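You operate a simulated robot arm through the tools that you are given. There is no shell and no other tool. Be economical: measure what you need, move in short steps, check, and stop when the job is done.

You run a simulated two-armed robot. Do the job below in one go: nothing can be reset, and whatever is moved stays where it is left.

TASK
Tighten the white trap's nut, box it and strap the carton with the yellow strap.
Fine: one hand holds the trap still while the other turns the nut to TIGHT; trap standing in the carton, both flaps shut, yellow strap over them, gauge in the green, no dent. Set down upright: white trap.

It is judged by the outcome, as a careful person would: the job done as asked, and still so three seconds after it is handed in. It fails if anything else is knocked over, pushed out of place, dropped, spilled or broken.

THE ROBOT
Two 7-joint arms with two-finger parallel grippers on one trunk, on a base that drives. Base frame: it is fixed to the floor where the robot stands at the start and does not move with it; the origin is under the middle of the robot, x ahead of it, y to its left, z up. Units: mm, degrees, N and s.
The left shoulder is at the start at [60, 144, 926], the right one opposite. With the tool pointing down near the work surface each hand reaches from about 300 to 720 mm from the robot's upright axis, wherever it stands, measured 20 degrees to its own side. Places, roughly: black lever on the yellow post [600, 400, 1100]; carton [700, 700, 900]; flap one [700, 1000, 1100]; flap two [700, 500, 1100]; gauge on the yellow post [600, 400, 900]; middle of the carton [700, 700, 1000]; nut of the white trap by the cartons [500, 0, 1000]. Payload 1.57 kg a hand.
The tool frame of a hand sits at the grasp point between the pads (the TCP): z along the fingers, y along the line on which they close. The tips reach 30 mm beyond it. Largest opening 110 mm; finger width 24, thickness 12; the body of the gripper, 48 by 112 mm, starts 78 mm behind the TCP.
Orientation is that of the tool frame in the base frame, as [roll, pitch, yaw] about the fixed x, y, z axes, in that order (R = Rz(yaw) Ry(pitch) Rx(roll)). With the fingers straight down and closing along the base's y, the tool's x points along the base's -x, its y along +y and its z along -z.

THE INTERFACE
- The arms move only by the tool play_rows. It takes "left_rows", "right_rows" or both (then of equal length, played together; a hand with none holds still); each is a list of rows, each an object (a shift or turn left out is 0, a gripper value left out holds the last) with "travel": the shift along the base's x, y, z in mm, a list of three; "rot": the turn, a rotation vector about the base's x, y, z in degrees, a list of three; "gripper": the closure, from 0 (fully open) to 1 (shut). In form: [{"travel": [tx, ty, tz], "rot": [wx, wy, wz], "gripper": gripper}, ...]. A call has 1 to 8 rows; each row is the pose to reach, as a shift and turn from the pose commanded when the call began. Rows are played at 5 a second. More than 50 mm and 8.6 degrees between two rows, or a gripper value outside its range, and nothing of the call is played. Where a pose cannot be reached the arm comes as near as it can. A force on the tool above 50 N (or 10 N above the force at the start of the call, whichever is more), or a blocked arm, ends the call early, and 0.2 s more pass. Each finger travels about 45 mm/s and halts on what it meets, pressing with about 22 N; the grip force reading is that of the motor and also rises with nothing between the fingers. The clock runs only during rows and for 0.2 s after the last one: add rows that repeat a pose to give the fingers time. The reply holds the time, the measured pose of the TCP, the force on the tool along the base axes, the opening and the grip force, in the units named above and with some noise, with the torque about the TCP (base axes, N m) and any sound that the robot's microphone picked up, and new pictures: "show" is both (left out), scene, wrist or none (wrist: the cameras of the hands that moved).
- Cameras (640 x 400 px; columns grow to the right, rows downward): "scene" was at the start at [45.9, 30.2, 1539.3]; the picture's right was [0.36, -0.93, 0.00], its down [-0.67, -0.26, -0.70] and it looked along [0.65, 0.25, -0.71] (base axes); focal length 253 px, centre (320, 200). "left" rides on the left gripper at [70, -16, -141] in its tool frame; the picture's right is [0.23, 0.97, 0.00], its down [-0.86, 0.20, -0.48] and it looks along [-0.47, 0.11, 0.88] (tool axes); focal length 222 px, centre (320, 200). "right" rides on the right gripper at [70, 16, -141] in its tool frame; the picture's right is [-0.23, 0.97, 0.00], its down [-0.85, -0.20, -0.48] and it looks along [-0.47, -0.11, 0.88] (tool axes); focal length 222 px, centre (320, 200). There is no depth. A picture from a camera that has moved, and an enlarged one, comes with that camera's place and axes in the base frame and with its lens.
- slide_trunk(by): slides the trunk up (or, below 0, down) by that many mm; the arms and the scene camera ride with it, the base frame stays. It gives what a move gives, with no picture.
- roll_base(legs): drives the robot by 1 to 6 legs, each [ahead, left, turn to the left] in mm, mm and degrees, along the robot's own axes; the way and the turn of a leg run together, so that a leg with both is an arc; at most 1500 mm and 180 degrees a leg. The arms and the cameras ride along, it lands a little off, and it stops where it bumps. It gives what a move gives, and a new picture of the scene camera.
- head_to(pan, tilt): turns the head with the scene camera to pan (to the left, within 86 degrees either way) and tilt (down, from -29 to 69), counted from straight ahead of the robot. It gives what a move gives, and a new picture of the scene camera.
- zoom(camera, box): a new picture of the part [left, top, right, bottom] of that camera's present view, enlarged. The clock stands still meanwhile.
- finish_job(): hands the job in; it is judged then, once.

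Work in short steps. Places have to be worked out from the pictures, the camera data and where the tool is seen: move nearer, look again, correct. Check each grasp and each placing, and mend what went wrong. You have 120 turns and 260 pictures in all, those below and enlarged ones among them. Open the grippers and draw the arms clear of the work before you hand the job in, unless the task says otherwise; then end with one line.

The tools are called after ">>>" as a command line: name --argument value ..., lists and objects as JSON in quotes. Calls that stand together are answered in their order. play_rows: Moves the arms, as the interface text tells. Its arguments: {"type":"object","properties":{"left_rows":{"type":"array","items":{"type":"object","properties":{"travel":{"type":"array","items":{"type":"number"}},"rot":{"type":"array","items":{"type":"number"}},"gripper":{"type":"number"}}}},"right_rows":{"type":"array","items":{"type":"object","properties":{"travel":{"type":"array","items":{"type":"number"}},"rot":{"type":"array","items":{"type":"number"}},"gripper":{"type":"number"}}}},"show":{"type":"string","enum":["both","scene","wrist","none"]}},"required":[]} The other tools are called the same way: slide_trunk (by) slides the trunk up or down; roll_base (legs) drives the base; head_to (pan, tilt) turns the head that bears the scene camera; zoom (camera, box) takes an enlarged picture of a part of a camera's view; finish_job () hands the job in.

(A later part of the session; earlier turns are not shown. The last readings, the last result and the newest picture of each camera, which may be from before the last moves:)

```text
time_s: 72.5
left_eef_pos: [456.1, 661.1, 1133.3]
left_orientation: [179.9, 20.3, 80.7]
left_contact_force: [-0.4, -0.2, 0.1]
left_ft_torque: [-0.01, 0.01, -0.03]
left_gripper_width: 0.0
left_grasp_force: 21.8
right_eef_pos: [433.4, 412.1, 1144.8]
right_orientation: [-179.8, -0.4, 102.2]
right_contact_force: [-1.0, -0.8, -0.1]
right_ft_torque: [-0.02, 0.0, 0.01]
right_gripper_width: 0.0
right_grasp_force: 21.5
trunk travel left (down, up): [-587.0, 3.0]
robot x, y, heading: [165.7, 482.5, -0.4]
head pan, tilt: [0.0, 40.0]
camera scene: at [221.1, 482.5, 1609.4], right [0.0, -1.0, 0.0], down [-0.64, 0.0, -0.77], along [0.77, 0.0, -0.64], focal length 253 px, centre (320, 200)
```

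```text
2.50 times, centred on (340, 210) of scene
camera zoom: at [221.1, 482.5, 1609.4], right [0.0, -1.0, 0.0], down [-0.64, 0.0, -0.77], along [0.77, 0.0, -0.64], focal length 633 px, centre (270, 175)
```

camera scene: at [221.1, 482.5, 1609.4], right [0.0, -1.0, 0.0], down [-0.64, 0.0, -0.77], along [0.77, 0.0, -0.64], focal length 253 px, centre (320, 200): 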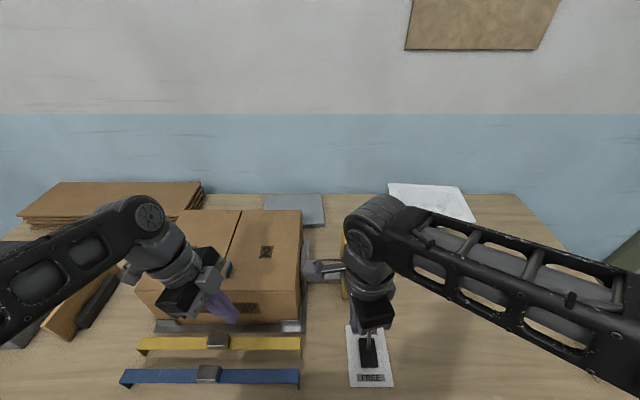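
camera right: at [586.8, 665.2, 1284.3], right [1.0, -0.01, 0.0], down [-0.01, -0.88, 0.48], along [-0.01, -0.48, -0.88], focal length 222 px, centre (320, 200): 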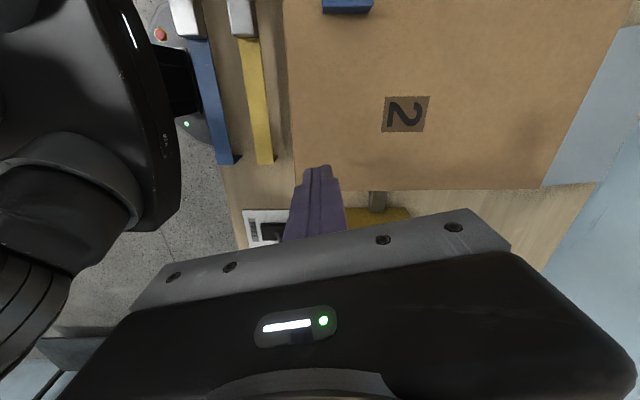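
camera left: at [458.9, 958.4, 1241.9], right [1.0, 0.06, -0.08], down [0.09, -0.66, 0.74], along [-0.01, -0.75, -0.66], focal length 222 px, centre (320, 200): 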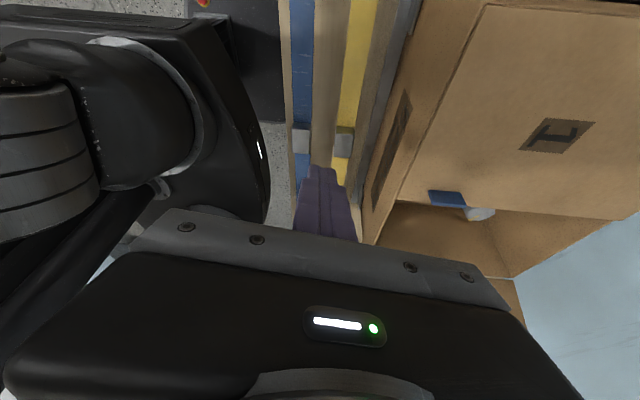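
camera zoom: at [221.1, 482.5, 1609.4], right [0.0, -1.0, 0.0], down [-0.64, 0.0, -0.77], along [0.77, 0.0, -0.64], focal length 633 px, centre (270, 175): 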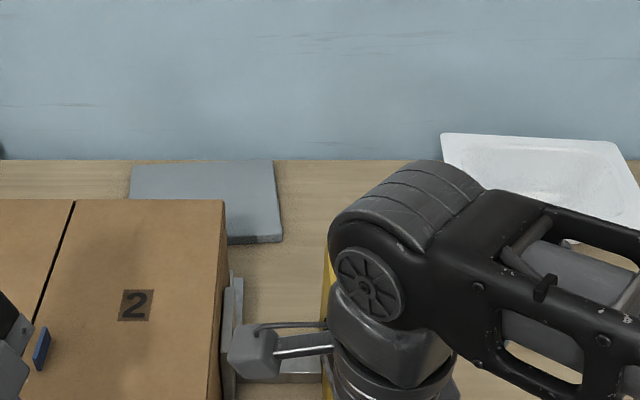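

The right arm blocks the view of the post. I swing it right, turning it back to yaw≈170.

>>> play_rows --right_rows '[{"travel": [0, -25, 0], "rot": [0, 0, 8.5]}, {"travel": [0, -50, 0], "rot": [0, 0, 17]}, {"travel": [0, -75, 0], "rot": [0, 0, 25.5]}, {"travel": [0, -100, 0], "rot": [0, 0, 34]}, {"travel": [0, -125, 0], "rot": [0, 0, 42.5]}, {"travel": [0, -150, 0], "rot": [0, 0, 51]}, {"travel": [0, -175, 0], "rot": [0, 0, 59.5]}, {"travel": [0, -200, 0], "rot": [0, 0, 68]}]' --show "both"

>>> zoom --camera "scene" --box '[280, 200, 440, 310]'

>>> zoom --camera "scene" --box '[345, 250, 425, 310]'

```text
time_s: 74.3
left_eef_pos: [456.4, 660.7, 1133.3]
left_orientation: [179.9, 20.0, 80.7]
left_contact_force: [-0.3, 0.4, 0.6]
left_ft_torque: [0.01, 0.01, -0.03]
left_gripper_width: 0.0
left_grasp_force: 21.3
right_eef_pos: [434.2, 209.8, 1141.8]
right_orientation: [-179.7, -0.3, 170.4]
right_contact_force: [1.2, 0.3, 0.0]
right_ft_torque: [0.03, -0.02, -0.02]
right_gripper_width: 0.1
right_grasp_force: 21.8
trunk travel left (down, up): [-587.0, 3.0]
robot x, y, heading: [165.4, 480.7, 0.2]
head pan, tilt: [0.0, 40.0]
camera scene: at [221.3, 481.5, 1609.4], right [0.0, -1.0, 0.0], down [-0.64, 0.0, -0.77], along [0.77, 0.0, -0.64], focal length 253 px, centre (320, 200)
camera right: at [370.0, 237.8, 1282.8], right [0.39, 0.92, 0.0], down [0.81, -0.34, 0.47], along [0.44, -0.19, -0.88], focal length 222 px, centre (320, 200)
```

scene: 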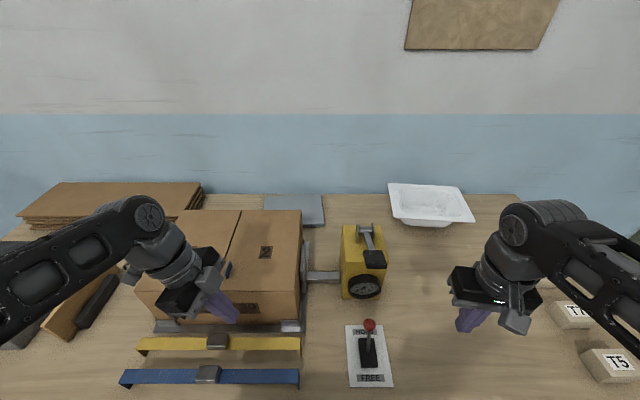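
right: 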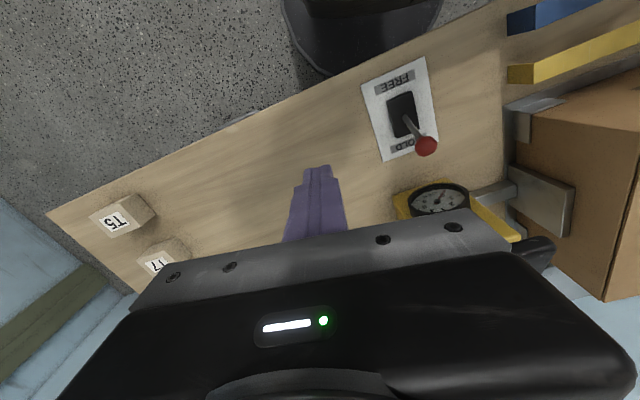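

```text
3.64 times, centred on (360, 255) of scene
camera zoom: at [221.3, 481.5, 1609.4], right [0.0, -1.0, 0.0], down [-0.64, 0.0, -0.77], along [0.77, 0.0, -0.64], focal length 921 px, centre (174, 0)
```

zoom: 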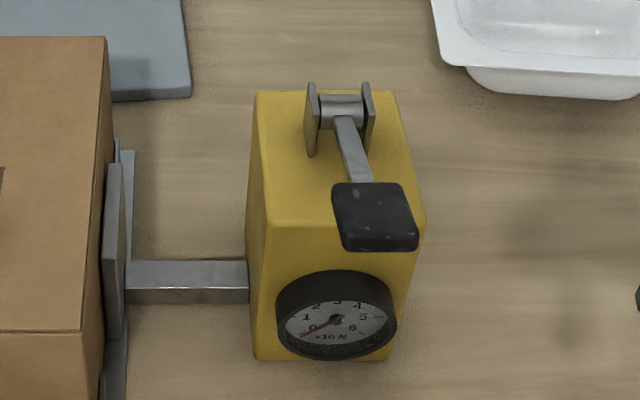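

```text
6.67 times, centred on (385, 280) of scene
camera zoom: at [221.3, 481.5, 1609.4], right [0.0, -1.0, 0.0], down [-0.64, 0.0, -0.77], along [0.77, 0.0, -0.64], focal length 1689 px, centre (-113, -333)
```

zoom: 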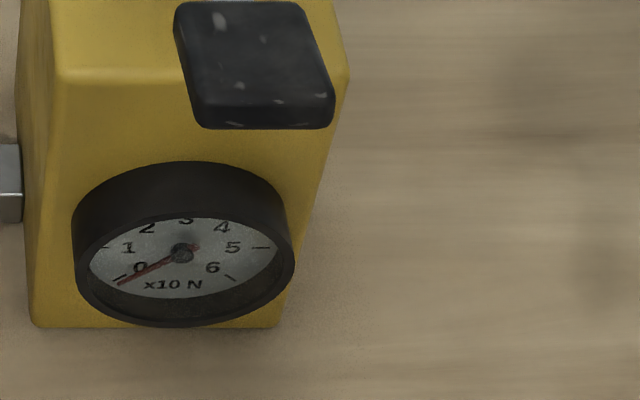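

I zoom the right wrist view onto gauge and jaw.

>>> zoom --camera "right" --box '[380, 150, 620, 300]'

>>> zoom --camera "right" --box '[390, 165, 486, 225]'

```text
2.67 times, centred on (500, 225) of right
camera zoom: at [370.0, 237.8, 1282.8], right [0.39, 0.92, 0.0], down [0.81, -0.34, 0.47], along [0.44, -0.19, -0.88], focal length 592 px, centre (-160, 133)
```

zoom: 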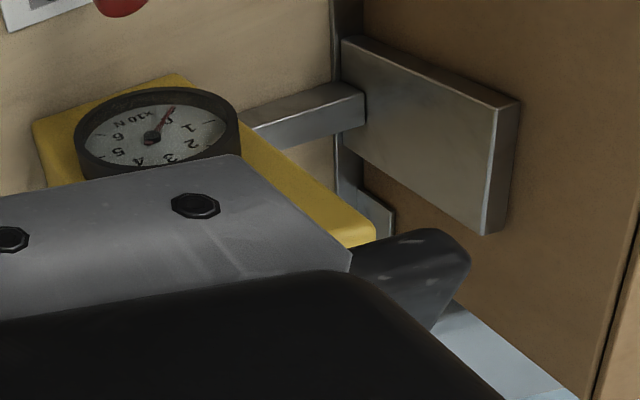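

```text
6.67 times, centred on (438, 195) of right
camera zoom: at [370.0, 237.8, 1282.8], right [0.39, 0.92, 0.0], down [0.81, -0.34, 0.47], along [0.44, -0.19, -0.88], focal length 1481 px, centre (-467, 233)
```

zoom: 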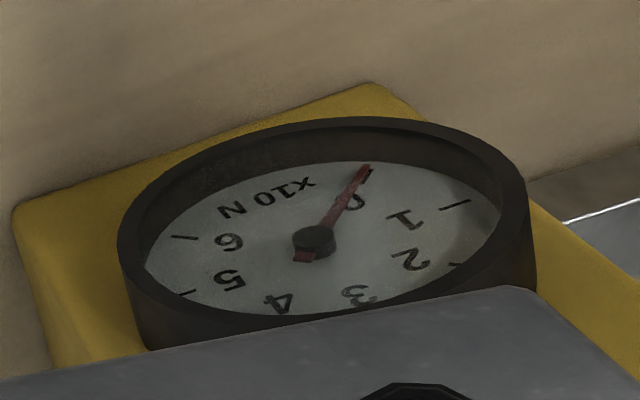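

Jaw plate top is z≈971, well under the strap legs' reach. The lever paddle is at about (585,355,1125). I bring the closed right fingers above the paddle.

>>> play_rows --right_rows '[{"travel": [0, 25, 12]}, {"travel": [0, 50, 25]}, {"travel": [0, 80, 38]}, {"travel": [0, 110, 40]}, {"travel": [20, 145, 40]}, {"travel": [60, 145, 40]}, {"travel": [100, 145, 38]}, {"travel": [145, 145, 36]}]' --show "both"

>>> zoom --camera "scene" --box '[330, 200, 430, 300]'

```text
time_s: 76.1
left_eef_pos: [452.8, 667.1, 1133.1]
left_orientation: [179.5, 20.4, 80.7]
left_contact_force: [-1.2, 3.1, -0.5]
left_ft_torque: [-0.24, -0.2, 0.04]
left_gripper_width: 0.0
left_grasp_force: 21.1
right_eef_pos: [569.5, 374.6, 1184.6]
right_orientation: [-179.7, 1.0, 172.5]
right_contact_force: [4.7, -7.5, -3.2]
right_ft_torque: [0.82, 0.5, -0.04]
right_gripper_width: 0.1
right_grasp_force: 21.7
right hand out of reach, approached as far as the arm can: row 2, 3, 4, 5
trunk travel left (down, up): [-587.0, 3.0]
robot x, y, heading: [164.5, 481.2, -0.1]
head pan, tilt: [0.0, 40.0]
camera scene: at [215.2, 492.5, 1609.6], right [0.0, -1.0, 0.01], down [-0.64, -0.01, -0.77], along [0.77, 0.0, -0.64], focal length 253 px, centre (320, 200)
camera right: at [500.4, 401.4, 1324.0], right [0.35, 0.94, 0.0], down [0.81, -0.3, 0.49], along [0.46, -0.18, -0.87], focal length 222 px, centre (320, 200)
```

scene: 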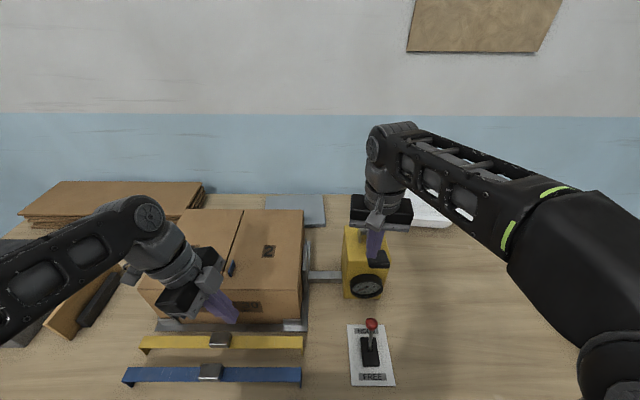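
right: 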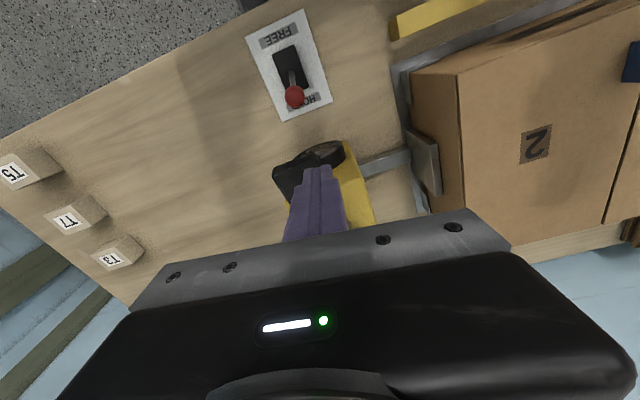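

```text
4.00 times, centred on (380, 250) of scene
camera zoom: at [215.2, 492.5, 1609.6], right [0.0, -1.0, 0.01], down [-0.64, -0.01, -0.77], along [0.77, 0.0, -0.64], focal length 1013 px, centre (80, 0)
```

zoom: 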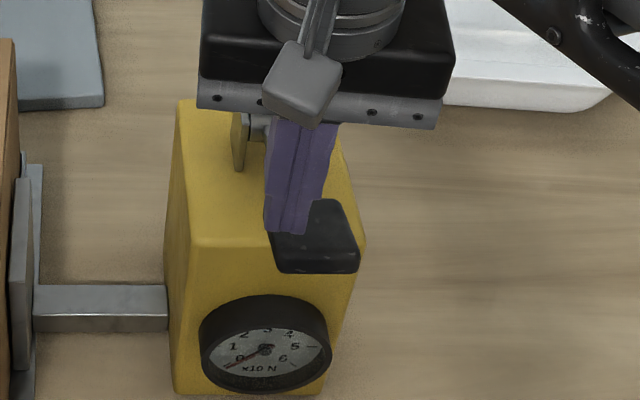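

Readings show a small side force; I hold still one beat to see whether it is contact.

>>> play_rows --right_rows '[{"travel": [0, 0, 0]}, {"travel": [0, 0, 0]}]' --show "none"

```text
time_s: 76.7
left_eef_pos: [458.0, 659.6, 1133.5]
left_orientation: [-180.0, 20.1, 80.6]
left_contact_force: [-0.9, 0.1, -0.8]
left_ft_torque: [0.01, 0.03, 0.01]
left_gripper_width: 0.0
left_grasp_force: 21.4
right_eef_pos: [578.2, 353.6, 1174.9]
right_orientation: [-179.9, -0.4, 170.2]
right_contact_force: [1.0, -0.7, -0.4]
right_ft_torque: [0.03, 0.02, -0.03]
right_gripper_width: 0.0
right_grasp_force: 20.9
trunk travel left (down, up): [-587.0, 3.0]
robot x, y, heading: [169.2, 481.3, -0.1]
head pan, tilt: [0.0, 40.0]
```

Only a transient. Fingers are over the paddle; I press down in steps and read the gauge.

>>> play_rows --right_rows '[{"travel": [2, 1, -10]}, {"travel": [2, 1, -18]}, {"travel": [2, 1, -24]}, {"travel": [2, 1, -30]}]' --show "none"

>>> zoom --camera "scene" --box '[330, 210, 426, 300]'

```text
time_s: 77.7
left_eef_pos: [457.1, 659.9, 1133.7]
left_orientation: [179.9, 20.2, 80.7]
left_contact_force: [-0.1, 0.1, 0.0]
left_ft_torque: [-0.01, -0.03, 0.02]
left_gripper_width: 0.0
left_grasp_force: 21.3
right_eef_pos: [580.9, 357.2, 1148.0]
right_orientation: [-179.8, -0.3, 170.3]
right_contact_force: [-0.8, -1.4, 2.1]
right_ft_torque: [-0.02, 0.06, -0.04]
right_gripper_width: 0.0
right_grasp_force: 21.2
trunk travel left (down, up): [-587.0, 3.0]
robot x, y, heading: [165.4, 484.5, -0.0]
head pan, tilt: [0.0, 40.0]
```

```text
4.44 times, centred on (378, 255) of scene
camera zoom: at [220.8, 482.0, 1609.4], right [0.0, -1.0, 0.0], down [-0.64, 0.0, -0.77], along [0.77, 0.0, -0.64], focal length 1126 px, centre (62, -44)
```

zoom: 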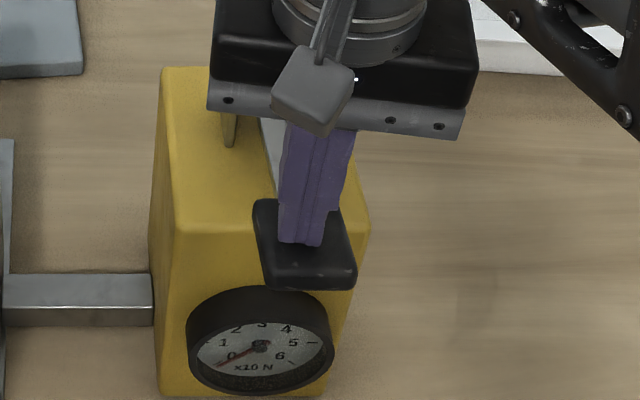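

Contact at tip z≈1118. Continue pressing 12 mm.

>>> play_rows --right_rows '[{"travel": [0, 0, -4]}, {"travel": [0, 0, -8]}, {"travel": [0, 0, -12]}]' --show "none"

>>> zoom --camera "scene" --box '[280, 210, 408, 300]'

```text
time_s: 78.5
left_eef_pos: [456.3, 661.4, 1132.8]
left_orientation: [180.0, 20.2, 80.6]
left_contact_force: [0.4, -0.6, -0.7]
left_ft_torque: [-0.04, -0.01, -0.06]
left_gripper_width: 0.2
left_grasp_force: 21.2
right_eef_pos: [580.5, 357.0, 1136.1]
right_orientation: [-179.8, -0.4, 170.2]
right_contact_force: [-2.1, -0.8, 2.3]
right_ft_torque: [0.0, 0.06, -0.04]
right_gripper_width: 0.1
right_grasp_force: 21.0
trunk travel left (down, up): [-587.0, 3.0]
robot x, y, heading: [168.3, 479.9, 0.0]
head pan, tilt: [0.0, 40.0]
```

```text
4.44 times, centred on (344, 255) of scene
camera zoom: at [220.7, 482.1, 1609.4], right [0.0, -1.0, 0.0], down [-0.64, 0.0, -0.77], along [0.77, 0.0, -0.64], focal length 1126 px, centre (213, -44)
```

zoom: 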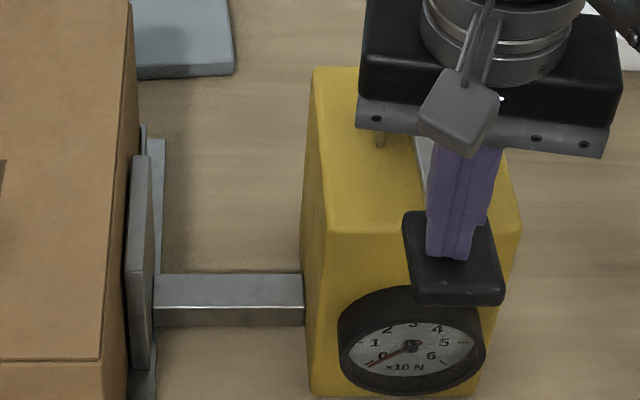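

Lever follows lightly (2.3 N), gauge still 0. Another 15 mm.

>>> play_rows --right_rows '[{"travel": [0, 0, -5]}, {"travel": [0, 0, -10]}, {"travel": [-1, 0, -15]}]' --show "none"

>>> zoom --camera "scene" --box '[280, 210, 408, 300]'

```text
time_s: 79.3
left_eef_pos: [457.2, 661.1, 1133.5]
left_orientation: [179.9, 20.3, 80.7]
left_contact_force: [-0.9, 0.9, -0.4]
left_ft_torque: [0.01, 0.0, 0.03]
left_gripper_width: 0.0
left_grasp_force: 21.4
right_eef_pos: [579.9, 358.6, 1122.9]
right_orientation: [-179.8, -0.2, 170.2]
right_contact_force: [1.7, -2.7, 2.7]
right_ft_torque: [-0.04, -0.06, -0.03]
right_gripper_width: 0.1
right_grasp_force: 21.2
trunk travel left (down, up): [-587.0, 3.0]
robot x, y, heading: [165.8, 483.5, 0.1]
head pan, tilt: [0.0, 40.0]
```

```text
4.44 times, centred on (344, 255) of scene
camera zoom: at [221.3, 481.7, 1609.4], right [0.0, -1.0, 0.0], down [-0.64, 0.0, -0.77], along [0.77, 0.0, -0.64], focal length 1126 px, centre (213, -44)
```

zoom: 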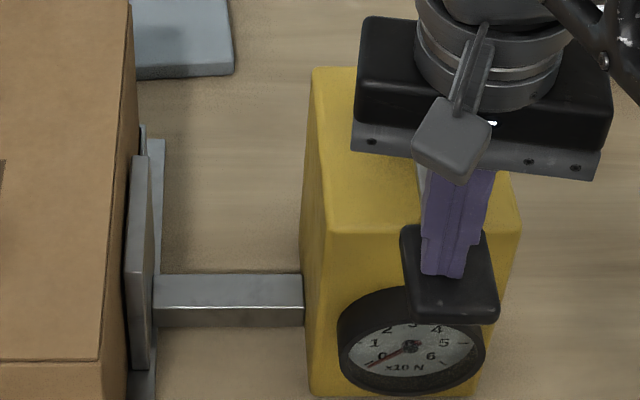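

Neither jaw nor gauge responds yet. I press another 24 mm to see.

>>> play_rows --right_rows '[{"travel": [0, 0, -6]}, {"travel": [-1, 0, -12]}, {"travel": [-2, 0, -18]}, {"travel": [-2, 0, -24]}]' --show "none"

>>> zoom --camera "scene" --box '[280, 210, 408, 300]'

```text
time_s: 80.3
left_eef_pos: [453.6, 661.0, 1134.2]
left_orientation: [179.8, 20.2, 80.7]
left_contact_force: [1.0, 0.2, -0.5]
left_ft_torque: [0.01, 0.0, 0.02]
left_gripper_width: 0.1
left_grasp_force: 21.5
right_eef_pos: [578.0, 360.2, 1103.0]
right_orientation: [179.9, 0.2, 170.3]
right_contact_force: [2.4, -3.4, 44.4]
right_ft_torque: [-0.1, -0.59, -0.13]
right_gripper_width: 0.0
right_grasp_force: 21.9
trunk travel left (down, up): [-587.0, 3.0]
robot x, y, heading: [167.8, 481.5, -0.1]
head pan, tilt: [0.0, 40.0]
```

```text
4.44 times, centred on (344, 255) of scene
camera zoom: at [218.7, 482.3, 1610.4], right [0.0, -1.0, 0.0], down [-0.64, 0.0, -0.77], along [0.77, 0.0, -0.64], focal length 1126 px, centre (213, -44)
```

zoom: 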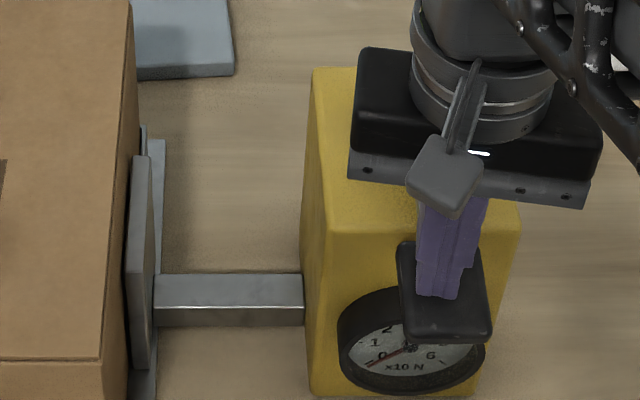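

The lever reached its end (44 N) with no jaw motion. I raise the hand to see whether the lever springs back.

>>> play_rows --right_rows '[{"travel": [0, 0, 20]}, {"travel": [0, 0, 40]}, {"travel": [0, 0, 60]}, {"travel": [-20, 0, 74]}, {"travel": [-60, -20, 74]}, {"travel": [-100, -60, 60]}, {"travel": [-120, -100, 50]}]' --show "none"

>>> zoom --camera "scene" --box '[280, 210, 408, 300]'

```text
refused: row 6 steps farther than a row can; nothing moved
```

```text
4.44 times, centred on (344, 255) of scene
camera zoom: at [218.7, 482.3, 1610.4], right [0.0, -1.0, 0.0], down [-0.64, 0.0, -0.77], along [0.77, 0.0, -0.64], focal length 1126 px, centre (213, -44)
```

zoom: 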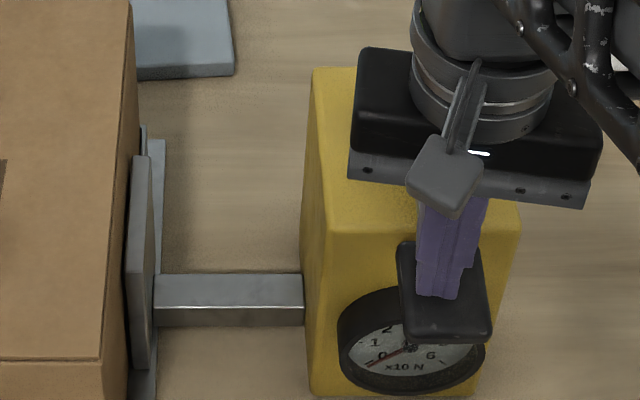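

A row was too long; I repeat with shorter steps.

>>> play_rows --right_rows '[{"travel": [0, 0, 20]}, {"travel": [0, 0, 40]}, {"travel": [0, 0, 60]}, {"travel": [-10, 0, 72]}, {"travel": [-45, -10, 72]}, {"travel": [-75, -40, 66]}, {"travel": [-100, -75, 60]}]' --show "none"

>>> zoom --camera "scene" --box '[280, 200, 440, 300]'

```text
time_s: 81.9
left_eef_pos: [455.8, 661.3, 1134.1]
left_orientation: [179.9, 20.0, 80.7]
left_contact_force: [0.2, 0.0, 0.1]
left_ft_torque: [-0.02, 0.01, 0.0]
left_gripper_width: 0.0
left_grasp_force: 21.3
right_eef_pos: [479.9, 285.1, 1159.3]
right_orientation: [-179.7, -0.2, 170.3]
right_contact_force: [0.2, 0.1, 0.6]
right_ft_torque: [0.02, 0.0, -0.03]
right_gripper_width: 0.0
right_grasp_force: 21.7
trunk travel left (down, up): [-587.0, 3.0]
robot x, y, heading: [164.8, 481.8, -0.1]
head pan, tilt: [0.0, 40.0]
```

```text
4.00 times, centred on (360, 250) of scene
camera zoom: at [220.1, 481.3, 1609.5], right [0.0, -1.0, 0.0], down [-0.64, 0.0, -0.77], along [0.77, 0.0, -0.64], focal length 1013 px, centre (160, 0)
```

zoom: 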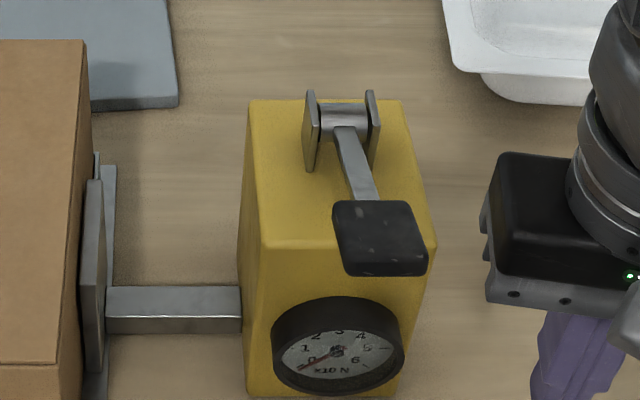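

The lever springs back and nothing stays on the gauge, so tension likely needs the strap in place. I bring the left hand, straightened and open, above the yellow strap's buckle.

>>> play_rows --left_rows '[{"travel": [5, 15, -10], "rot": [3.4, -0.3, 1.6], "gripper": 0}, {"travel": [10, 30, -25], "rot": [6.7, -0.6, 3.1], "gripper": 0}, {"travel": [15, 45, -45], "rot": [10.1, -0.9, 4.7], "gripper": 0}, {"travel": [20, 60, -70], "rot": [13.5, -1.1, 6.2], "gripper": 0}, {"travel": [25, 75, -95], "rot": [16.8, -1.4, 7.8], "gripper": 0}, {"travel": [32, 87, -120], "rot": [20.2, -1.7, 9.3], "gripper": 0}]' --show "both"

>>> zoom --camera "left" --box '[200, 60, 440, 210]'

```text
time_s: 83.3
left_eef_pos: [487.0, 746.5, 1013.0]
left_orientation: [-179.9, -0.2, 90.1]
left_contact_force: [-11.3, -3.9, 2.1]
left_ft_torque: [0.0, -0.32, -0.33]
left_gripper_width: 100.8
left_grasp_force: 0.1
right_eef_pos: [479.4, 283.3, 1158.6]
right_orientation: [-179.9, -0.2, 170.3]
right_contact_force: [0.5, -0.3, 1.0]
right_ft_torque: [0.0, -0.01, 0.01]
right_gripper_width: 0.1
right_grasp_force: 21.2
trunk travel left (down, up): [-587.0, 3.0]
robot x, y, heading: [164.4, 486.8, -0.3]
head pan, tilt: [0.0, 40.0]
camera scene: at [218.6, 481.0, 1609.6], right [0.0, -1.0, 0.0], down [-0.64, 0.0, -0.77], along [0.77, 0.0, -0.64], focal length 253 px, centre (320, 200)
camera left: at [470.9, 815.8, 1154.2], right [0.97, 0.23, 0.0], down [0.2, -0.86, 0.48], along [0.11, -0.46, -0.88], focal length 222 px, centre (320, 200)
```

scene: 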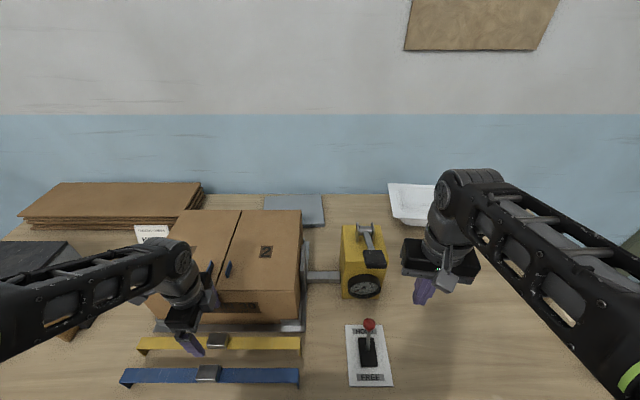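
left: 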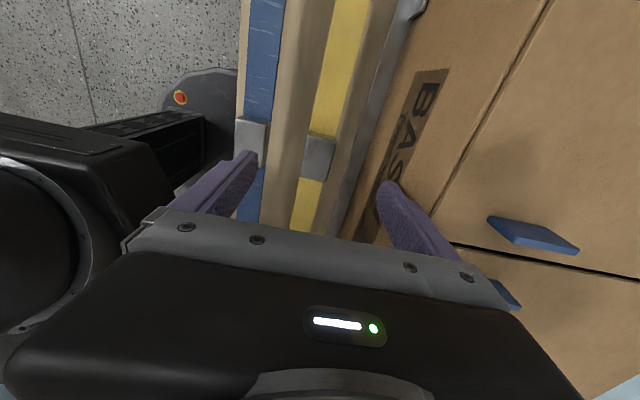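

```text
2.67 times, centred on (320, 135) of left
camera zoom: at [470.9, 815.8, 1154.2], right [0.97, 0.23, 0.0], down [0.2, -0.86, 0.48], along [0.11, -0.46, -0.88], focal length 592 px, centre (320, 373)
```

zoom: 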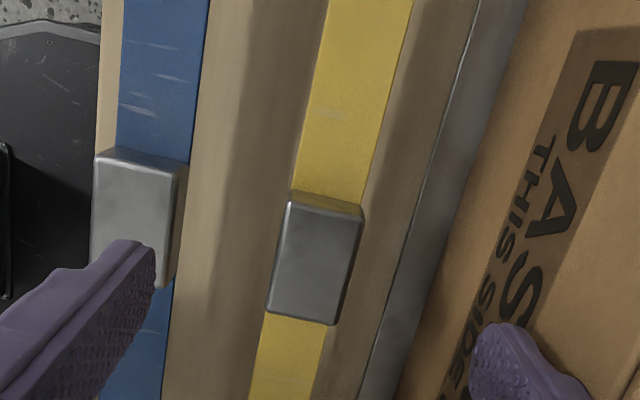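

The opened finger touches the carton front (11 N), so I narrow the gripper at once and centre over the buckle at (487,741).

>>> play_rows --left_rows '[{"travel": [-1, -3, 0], "gripper": 0.51}, {"travel": [-1, -6, 0], "gripper": 0.51}, {"travel": [-1, -6, 0], "gripper": 0.51}, {"travel": [-1, -6, -15], "gripper": 0.51}, {"travel": [-1, -6, -35], "gripper": 0.51}]' --show "both"

>>> zoom --camera "left" --box '[200, 60, 440, 210]'

```text
time_s: 84.5
left_eef_pos: [487.9, 742.7, 977.0]
left_orientation: [180.0, -0.1, 90.2]
left_contact_force: [-0.2, -0.4, -0.5]
left_ft_torque: [0.01, -0.01, 0.03]
left_gripper_width: 53.5
left_grasp_force: 0.1
right_eef_pos: [480.6, 283.9, 1158.5]
right_orientation: [-179.8, -0.2, 170.3]
right_contact_force: [0.1, 0.8, 0.0]
right_ft_torque: [-0.02, -0.02, -0.02]
right_gripper_width: 0.0
right_grasp_force: 21.5
trunk travel left (down, up): [-587.0, 3.0]
robot x, y, heading: [165.2, 482.4, 0.0]
head pan, tilt: [0.0, 40.0]
camera scene: at [221.5, 482.1, 1609.4], right [0.0, -1.0, 0.0], down [-0.64, 0.0, -0.77], along [0.77, 0.0, -0.64], focal length 253 px, centre (320, 200)
camera left: at [470.7, 811.0, 1119.7], right [0.97, 0.23, 0.0], down [0.2, -0.86, 0.48], along [0.11, -0.46, -0.88], focal length 222 px, centre (320, 200)
```

scene: 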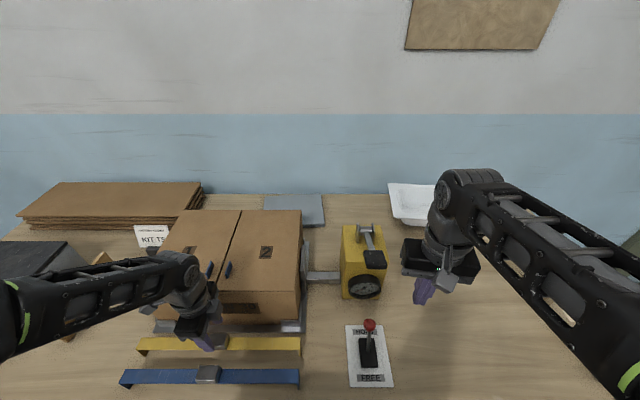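
left: 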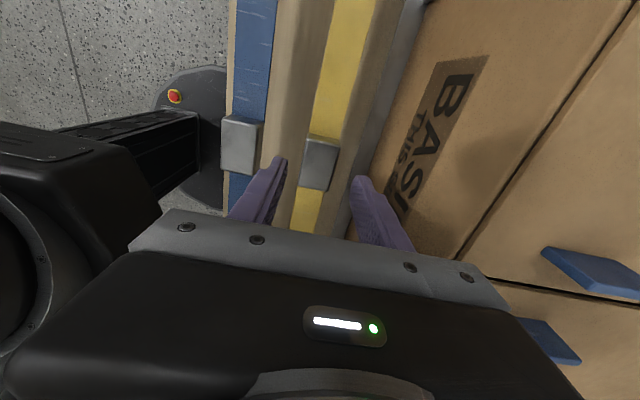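

```text
2.67 times, centred on (320, 135) of left
camera zoom: at [470.7, 811.0, 1119.7], right [0.97, 0.23, 0.0], down [0.2, -0.86, 0.48], along [0.11, -0.46, -0.88], focal length 592 px, centre (320, 373)
```

zoom: 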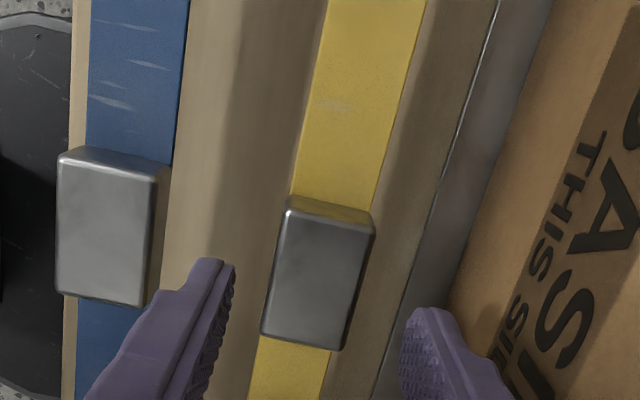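

Centred over the buckle. I lower to z≈907 and close.

>>> play_rows --left_rows '[{"travel": [-1, 0, -25]}, {"travel": [-1, 0, -50]}, {"travel": [-1, 0, -70]}, {"travel": [-1, 0, -70], "gripper": 1}, {"travel": [-1, 0, -70], "gripper": 1}, {"travel": [-1, 0, -70], "gripper": 1}, {"travel": [-1, 0, -70], "gripper": 1}]' --show "both"

```text
time_s: 86.1
left_eef_pos: [484.9, 742.1, 908.5]
left_orientation: [179.8, -0.2, 90.1]
left_contact_force: [-0.9, -0.1, 0.5]
left_ft_torque: [-0.03, 0.01, -0.01]
left_gripper_width: 31.6
left_grasp_force: 21.8
right_eef_pos: [480.8, 285.0, 1157.6]
right_orientation: [-179.9, -0.3, 170.3]
right_contact_force: [-0.5, -0.1, -0.1]
right_ft_torque: [0.04, 0.02, 0.0]
right_gripper_width: 0.0
right_grasp_force: 21.3
trunk travel left (down, up): [-587.0, 3.0]
robot x, y, heading: [164.3, 481.5, -0.2]
head pan, tilt: [0.0, 40.0]
camera scene: at [221.2, 482.1, 1609.4], right [0.0, -1.0, 0.0], down [-0.64, 0.0, -0.77], along [0.77, 0.0, -0.64], focal length 253 px, centre (320, 200)
camera left: at [469.1, 810.6, 1050.7], right [0.97, 0.23, 0.0], down [0.2, -0.86, 0.48], along [0.11, -0.46, -0.88], focal length 222 px, centre (320, 200)
```

scene: 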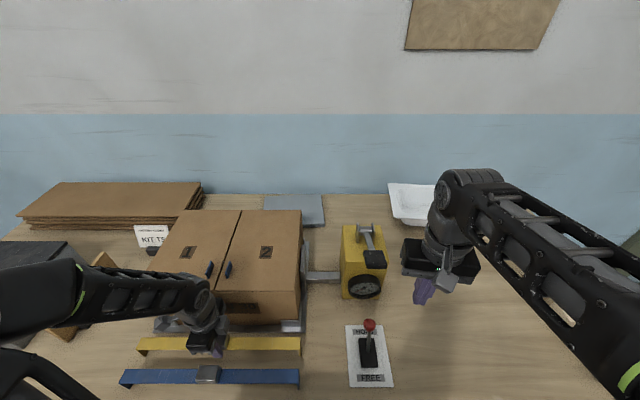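
left: 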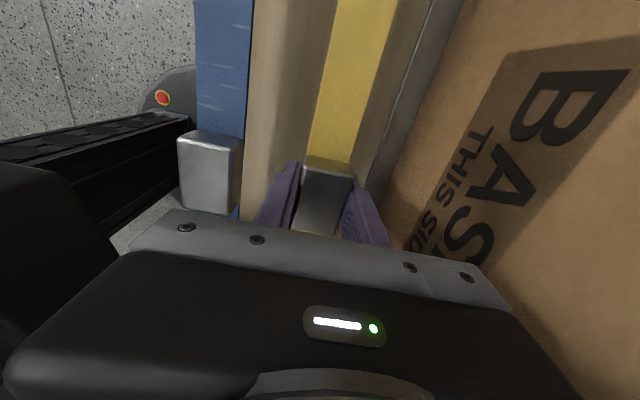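

Strap gripped (31.6 mm). I lift it straight up and check that it hangs level.

>>> play_rows --left_rows '[{"travel": [0, 0, 20]}, {"travel": [0, 0, 50]}, {"travel": [-3, 0, 85]}, {"travel": [-5, 0, 120]}, {"travel": [-5, 0, 155]}, {"travel": [-5, 0, 190]}, {"travel": [-5, 0, 205]}, {"travel": [-5, 0, 205]}]' --show "both"

```text
time_s: 87.9
left_eef_pos: [484.2, 740.8, 1112.0]
left_orientation: [179.8, -0.2, 90.0]
left_contact_force: [0.1, 0.9, -2.1]
left_ft_torque: [-0.03, 0.01, -0.01]
left_gripper_width: 31.7
left_grasp_force: 22.4
right_eef_pos: [481.3, 283.2, 1158.4]
right_orientation: [-179.8, -0.3, 170.3]
right_contact_force: [-0.3, 0.8, 0.8]
right_ft_torque: [0.0, -0.01, -0.01]
right_gripper_width: 0.0
right_grasp_force: 21.5
trunk travel left (down, up): [-587.0, 3.0]
robot x, y, heading: [166.6, 478.1, 0.2]
head pan, tilt: [0.0, 40.0]
camera scene: at [221.2, 482.1, 1609.4], right [0.0, -1.0, 0.0], down [-0.64, 0.0, -0.77], along [0.77, 0.0, -0.64], focal length 253 px, centre (320, 200)
camera left: at [468.3, 809.6, 1254.4], right [0.97, 0.23, 0.0], down [0.2, -0.86, 0.48], along [0.11, -0.46, -0.88], focal length 222 px, centre (320, 200)
```

scene: 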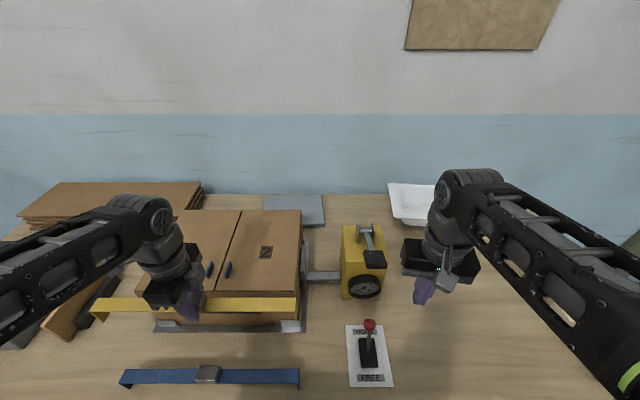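
left: 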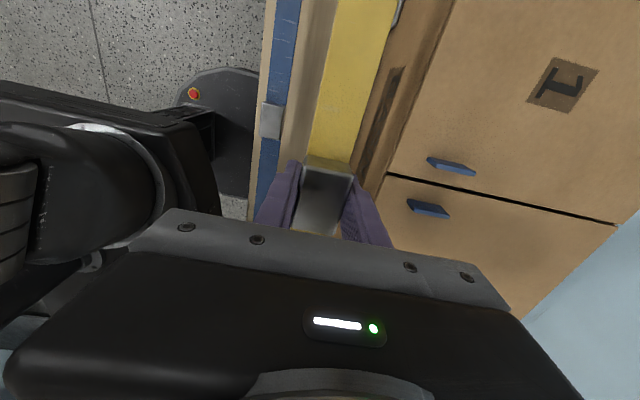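

Level, 2 N. I zoom to compare strap span with the carton width.

>>> zoom --camera "scene" --box '[80, 190, 320, 340]'

```text
2.67 times, centred on (200, 265) of scene
camera zoom: at [221.2, 482.1, 1609.4], right [0.0, -1.0, 0.0], down [-0.64, 0.0, -0.77], along [0.77, 0.0, -0.64], focal length 676 px, centre (640, 27)
```

zoom: 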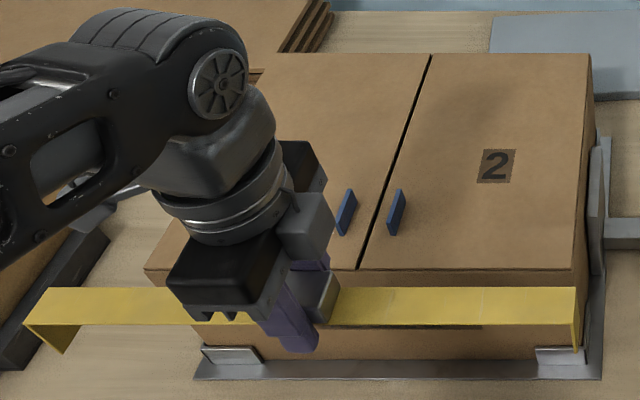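

Strap spans about 423 mm vs carton ≈400, centred within 2 mm. For reach I shift the base 110 mm left and 8 ahead, then bring the strap back to the same y.

>>> roll_base --legs '[[8, 110, 0]]'

>>> play_rows --left_rows '[{"travel": [0, -25, 0]}, {"travel": [0, -50, 0]}, {"travel": [0, -75, 0]}, {"travel": [0, -100, 0]}, {"travel": [0, -110, 0]}, {"travel": [0, -110, 0]}]' --show "scene"

```text
time_s: 89.0
left_eef_pos: [492.2, 848.9, 1111.9]
left_orientation: [179.9, 0.1, 90.2]
left_contact_force: [-0.2, -0.1, -0.6]
left_ft_torque: [-0.05, 0.03, 0.03]
left_gripper_width: 31.5
left_grasp_force: 22.5
right_eef_pos: [490.2, 392.6, 1158.3]
right_orientation: [-179.7, -0.3, 170.4]
right_contact_force: [-0.9, 0.4, -0.5]
right_ft_torque: [-0.04, 0.0, -0.01]
right_gripper_width: 0.0
right_grasp_force: 21.3
trunk travel left (down, up): [-587.0, 3.0]
robot x, y, heading: [174.6, 586.2, 0.2]
head pan, tilt: [0.0, 40.0]
camera scene: at [229.0, 590.0, 1609.4], right [0.0, -1.0, 0.0], down [-0.64, 0.0, -0.77], along [0.77, 0.0, -0.64], focal length 253 px, centre (320, 200)
```

scene: 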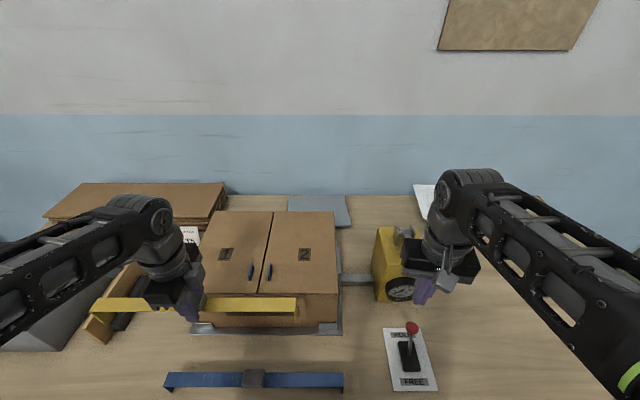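

```text
time_s: 90.4
left_eef_pos: [491.6, 737.6, 1111.9]
left_orientation: [180.0, -0.1, 90.2]
left_contact_force: [-0.6, -0.2, -0.4]
left_ft_torque: [0.0, 0.01, 0.0]
left_gripper_width: 31.9
left_grasp_force: 21.9
right_eef_pos: [488.6, 390.8, 1157.4]
right_orientation: [-179.7, -0.4, 170.4]
right_contact_force: [0.2, -1.0, -1.2]
right_ft_torque: [-0.02, -0.03, 0.0]
right_gripper_width: 0.2
right_grasp_force: 21.2
trunk travel left (down, up): [-587.0, 3.0]
robot x, y, heading: [174.6, 588.4, -0.2]
head pan, tilt: [0.0, 40.0]
camera scene: at [228.8, 588.1, 1609.4], right [0.0, -1.0, 0.0], down [-0.64, 0.0, -0.77], along [0.77, 0.0, -0.64], focal length 253 px, centre (320, 200)
```

scene: 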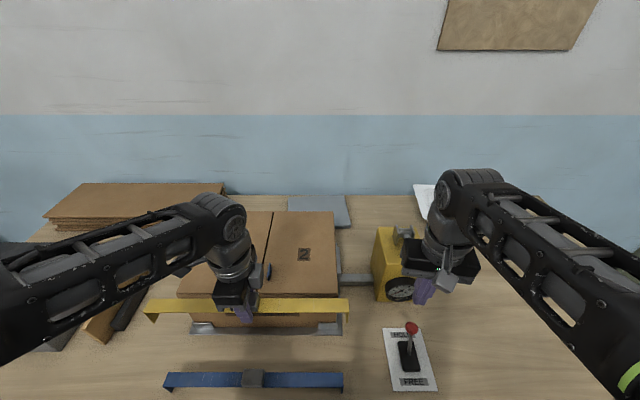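

Now forward over the carton to x≈697 at the same height.

>>> play_rows --left_rows '[{"travel": [26, 0, 0]}, {"travel": [52, 0, 0]}, {"travel": [78, 0, 0]}, {"travel": [104, 1, 0]}, {"travel": [130, 2, 0]}, {"travel": [156, 3, 0]}, {"travel": [182, 3, 0]}, {"travel": [205, 3, 0]}]' --show "both"

>>> zoom --camera "scene" --box '[150, 190, 370, 340]'

```text
time_s: 92.2
left_eef_pos: [697.8, 740.2, 1110.8]
left_orientation: [179.9, -0.1, 90.1]
left_contact_force: [-0.2, 0.1, -1.2]
left_ft_torque: [-0.01, 0.01, -0.01]
left_gripper_width: 31.7
left_grasp_force: 22.4
right_eef_pos: [489.5, 391.5, 1158.3]
right_orientation: [-179.8, -0.4, 170.4]
right_contact_force: [-0.3, -0.9, 0.9]
right_ft_torque: [-0.04, -0.01, 0.01]
right_gripper_width: 0.0
right_grasp_force: 21.6
trunk travel left (down, up): [-587.0, 3.0]
robot x, y, heading: [175.0, 586.7, -0.0]
head pan, tilt: [0.0, 40.0]
camera scene: at [229.7, 588.0, 1609.4], right [0.0, -1.0, 0.0], down [-0.64, 0.0, -0.77], along [0.77, 0.0, -0.64], focal length 253 px, centre (320, 200)
camera left: at [681.5, 809.4, 1252.3], right [0.97, 0.23, 0.0], down [0.2, -0.86, 0.48], along [0.11, -0.46, -0.88], focal length 222 px, centre (320, 200)
```

scene: 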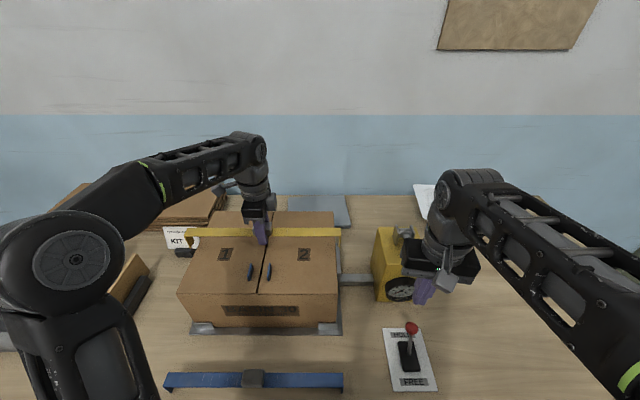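
left: 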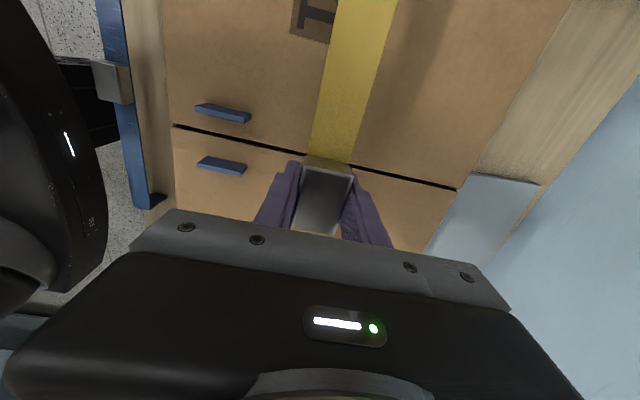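

```text
2.67 times, centred on (260, 265) of scene
camera zoom: at [229.7, 588.0, 1609.4], right [0.0, -1.0, 0.0], down [-0.64, 0.0, -0.77], along [0.77, 0.0, -0.64], focal length 676 px, centre (480, 27)
```

zoom: 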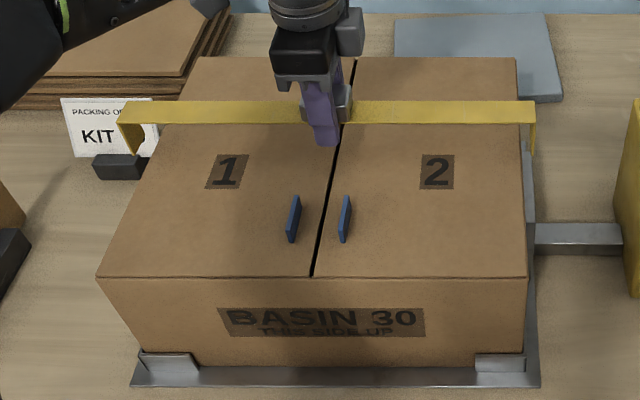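

Alignment good: legs clear the carton sides by about 10 mm each. I lower the strap.

>>> play_rows --left_rows '[{"travel": [0, 1, -10]}, {"travel": [0, 1, -20]}, {"travel": [0, 1, -28]}, {"travel": [0, 1, -34]}, {"travel": [0, 1, -38]}]' --show "none"

>>> zoom --camera "scene" --box '[150, 190, 370, 340]'

```text
time_s: 93.4
left_eef_pos: [695.8, 741.3, 1074.1]
left_orientation: [179.9, -0.1, 90.3]
left_contact_force: [0.1, 0.0, -1.3]
left_ft_torque: [0.03, -0.01, 0.02]
left_gripper_width: 31.7
left_grasp_force: 22.0
right_eef_pos: [489.6, 391.7, 1157.8]
right_orientation: [-179.7, -0.2, 170.4]
right_contact_force: [0.3, -0.8, 0.0]
right_ft_torque: [0.01, -0.05, 0.03]
right_gripper_width: 0.1
right_grasp_force: 21.9
trunk travel left (down, up): [-587.0, 3.0]
robot x, y, heading: [173.7, 584.1, 0.1]
head pan, tilt: [0.0, 40.0]
```

```text
2.67 times, centred on (260, 265) of scene
camera zoom: at [229.0, 588.1, 1609.4], right [0.0, -1.0, 0.0], down [-0.64, 0.0, -0.77], along [0.77, 0.0, -0.64], focal length 676 px, centre (480, 27)
```

zoom: 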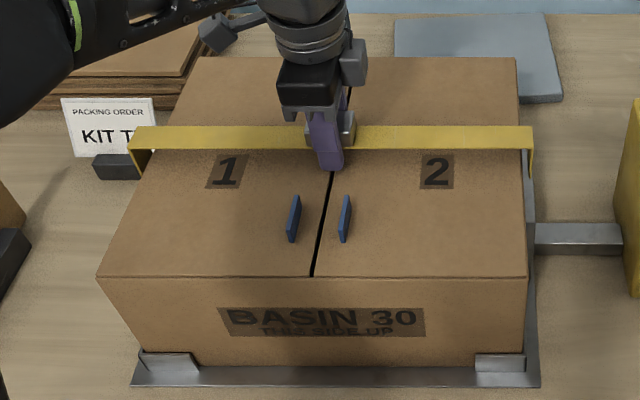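

Legs straddle both sides. Lower on gently.

>>> play_rows --left_rows '[{"travel": [0, 0, -3]}, {"travel": [0, 0, -6]}, {"travel": [0, 0, -8]}]' --show "none"

>>> play_rows --left_rows '[{"travel": [0, 0, -2]}, {"travel": [0, 0, -4]}]' --show "none"

```text
time_s: 94.2
left_eef_pos: [696.2, 740.7, 1068.1]
left_orientation: [179.7, 0.0, 90.3]
left_contact_force: [0.6, 2.0, 8.3]
left_ft_torque: [0.01, 0.21, -0.02]
left_gripper_width: 31.5
left_grasp_force: 22.1
right_eef_pos: [488.9, 390.2, 1158.4]
right_orientation: [-179.9, -0.3, 170.4]
right_contact_force: [-0.5, -0.3, 0.0]
right_ft_torque: [-0.01, 0.01, 0.0]
right_gripper_width: 0.0
right_grasp_force: 21.2
trunk travel left (down, up): [-587.0, 3.0]
robot x, y, heading: [173.0, 587.2, -0.1]
head pan, tilt: [0.0, 40.0]
```

```text
time_s: 94.8
left_eef_pos: [695.5, 742.7, 1067.2]
left_orientation: [179.3, -0.1, 90.3]
left_contact_force: [2.3, 4.7, 41.6]
left_ft_torque: [0.16, 0.77, -0.28]
left_gripper_width: 32.0
left_grasp_force: 22.3
right_eef_pos: [487.9, 390.4, 1158.9]
right_orientation: [-179.8, -0.2, 170.4]
right_contact_force: [0.9, 0.0, -0.2]
right_ft_torque: [0.02, 0.02, -0.02]
right_gripper_width: 0.0
right_grasp_force: 20.9
trunk travel left (down, up): [-587.0, 3.0]
robot x, y, heading: [172.0, 590.4, 0.3]
head pan, tilt: [0.0, 40.0]
```

Tips touch the carton top at z≈1037 and pressed too hard (42 N); I back up 6 mm at once, then open so the strap settles.

>>> play_rows --left_rows '[{"travel": [0, -1, 6]}, {"travel": [0, -1, 6]}, {"travel": [0, -1, 6], "gripper": 0.6}, {"travel": [0, -1, 6], "gripper": 0.5}, {"travel": [0, -1, 6], "gripper": 0.45}, {"travel": [0, -1, 6], "gripper": 0.45}]' --show "wrist"

>>> zoom --camera "scene" --box '[150, 190, 370, 340]'

```text
time_s: 96.2
left_eef_pos: [696.7, 739.2, 1069.0]
left_orientation: [179.9, 0.0, 90.2]
left_contact_force: [8.2, -0.4, 10.4]
left_ft_torque: [-0.03, 0.04, 0.03]
left_gripper_width: 53.7
left_grasp_force: 0.1
right_eef_pos: [489.0, 389.9, 1158.0]
right_orientation: [-179.8, -0.3, 170.4]
right_contact_force: [0.5, 0.1, -0.4]
right_ft_torque: [-0.01, -0.03, 0.02]
right_gripper_width: 0.0
right_grasp_force: 21.3
trunk travel left (down, up): [-587.0, 3.0]
robot x, y, heading: [174.6, 586.4, 0.1]
head pan, tilt: [0.0, 40.0]
camera left: at [680.1, 808.0, 1210.2], right [0.97, 0.23, 0.0], down [0.2, -0.85, 0.48], along [0.11, -0.47, -0.88], focal length 222 px, centre (320, 200)
```

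left: 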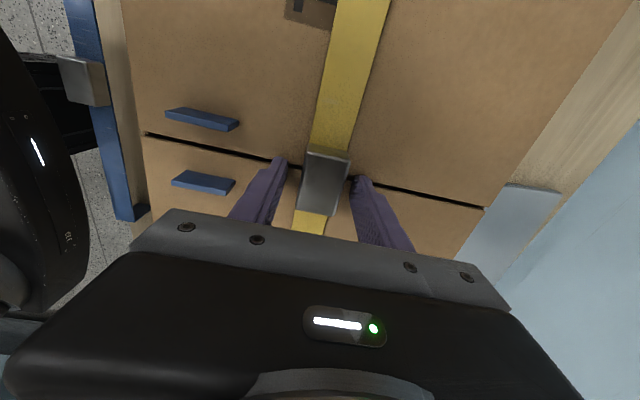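

```text
2.67 times, centred on (260, 265) of scene
camera zoom: at [229.3, 587.6, 1609.3], right [0.0, -1.0, 0.0], down [-0.64, 0.0, -0.77], along [0.77, 0.0, -0.64], focal length 676 px, centre (480, 27)
```

zoom: 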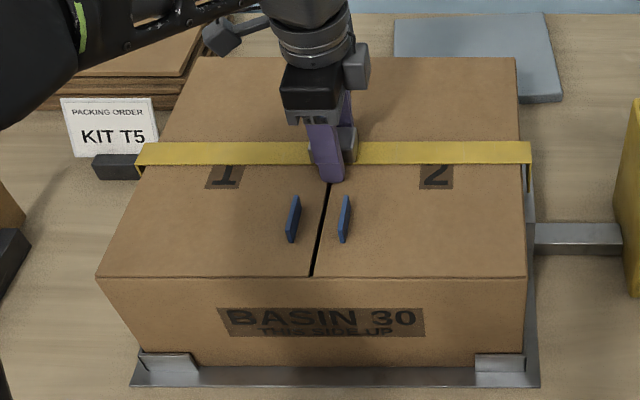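

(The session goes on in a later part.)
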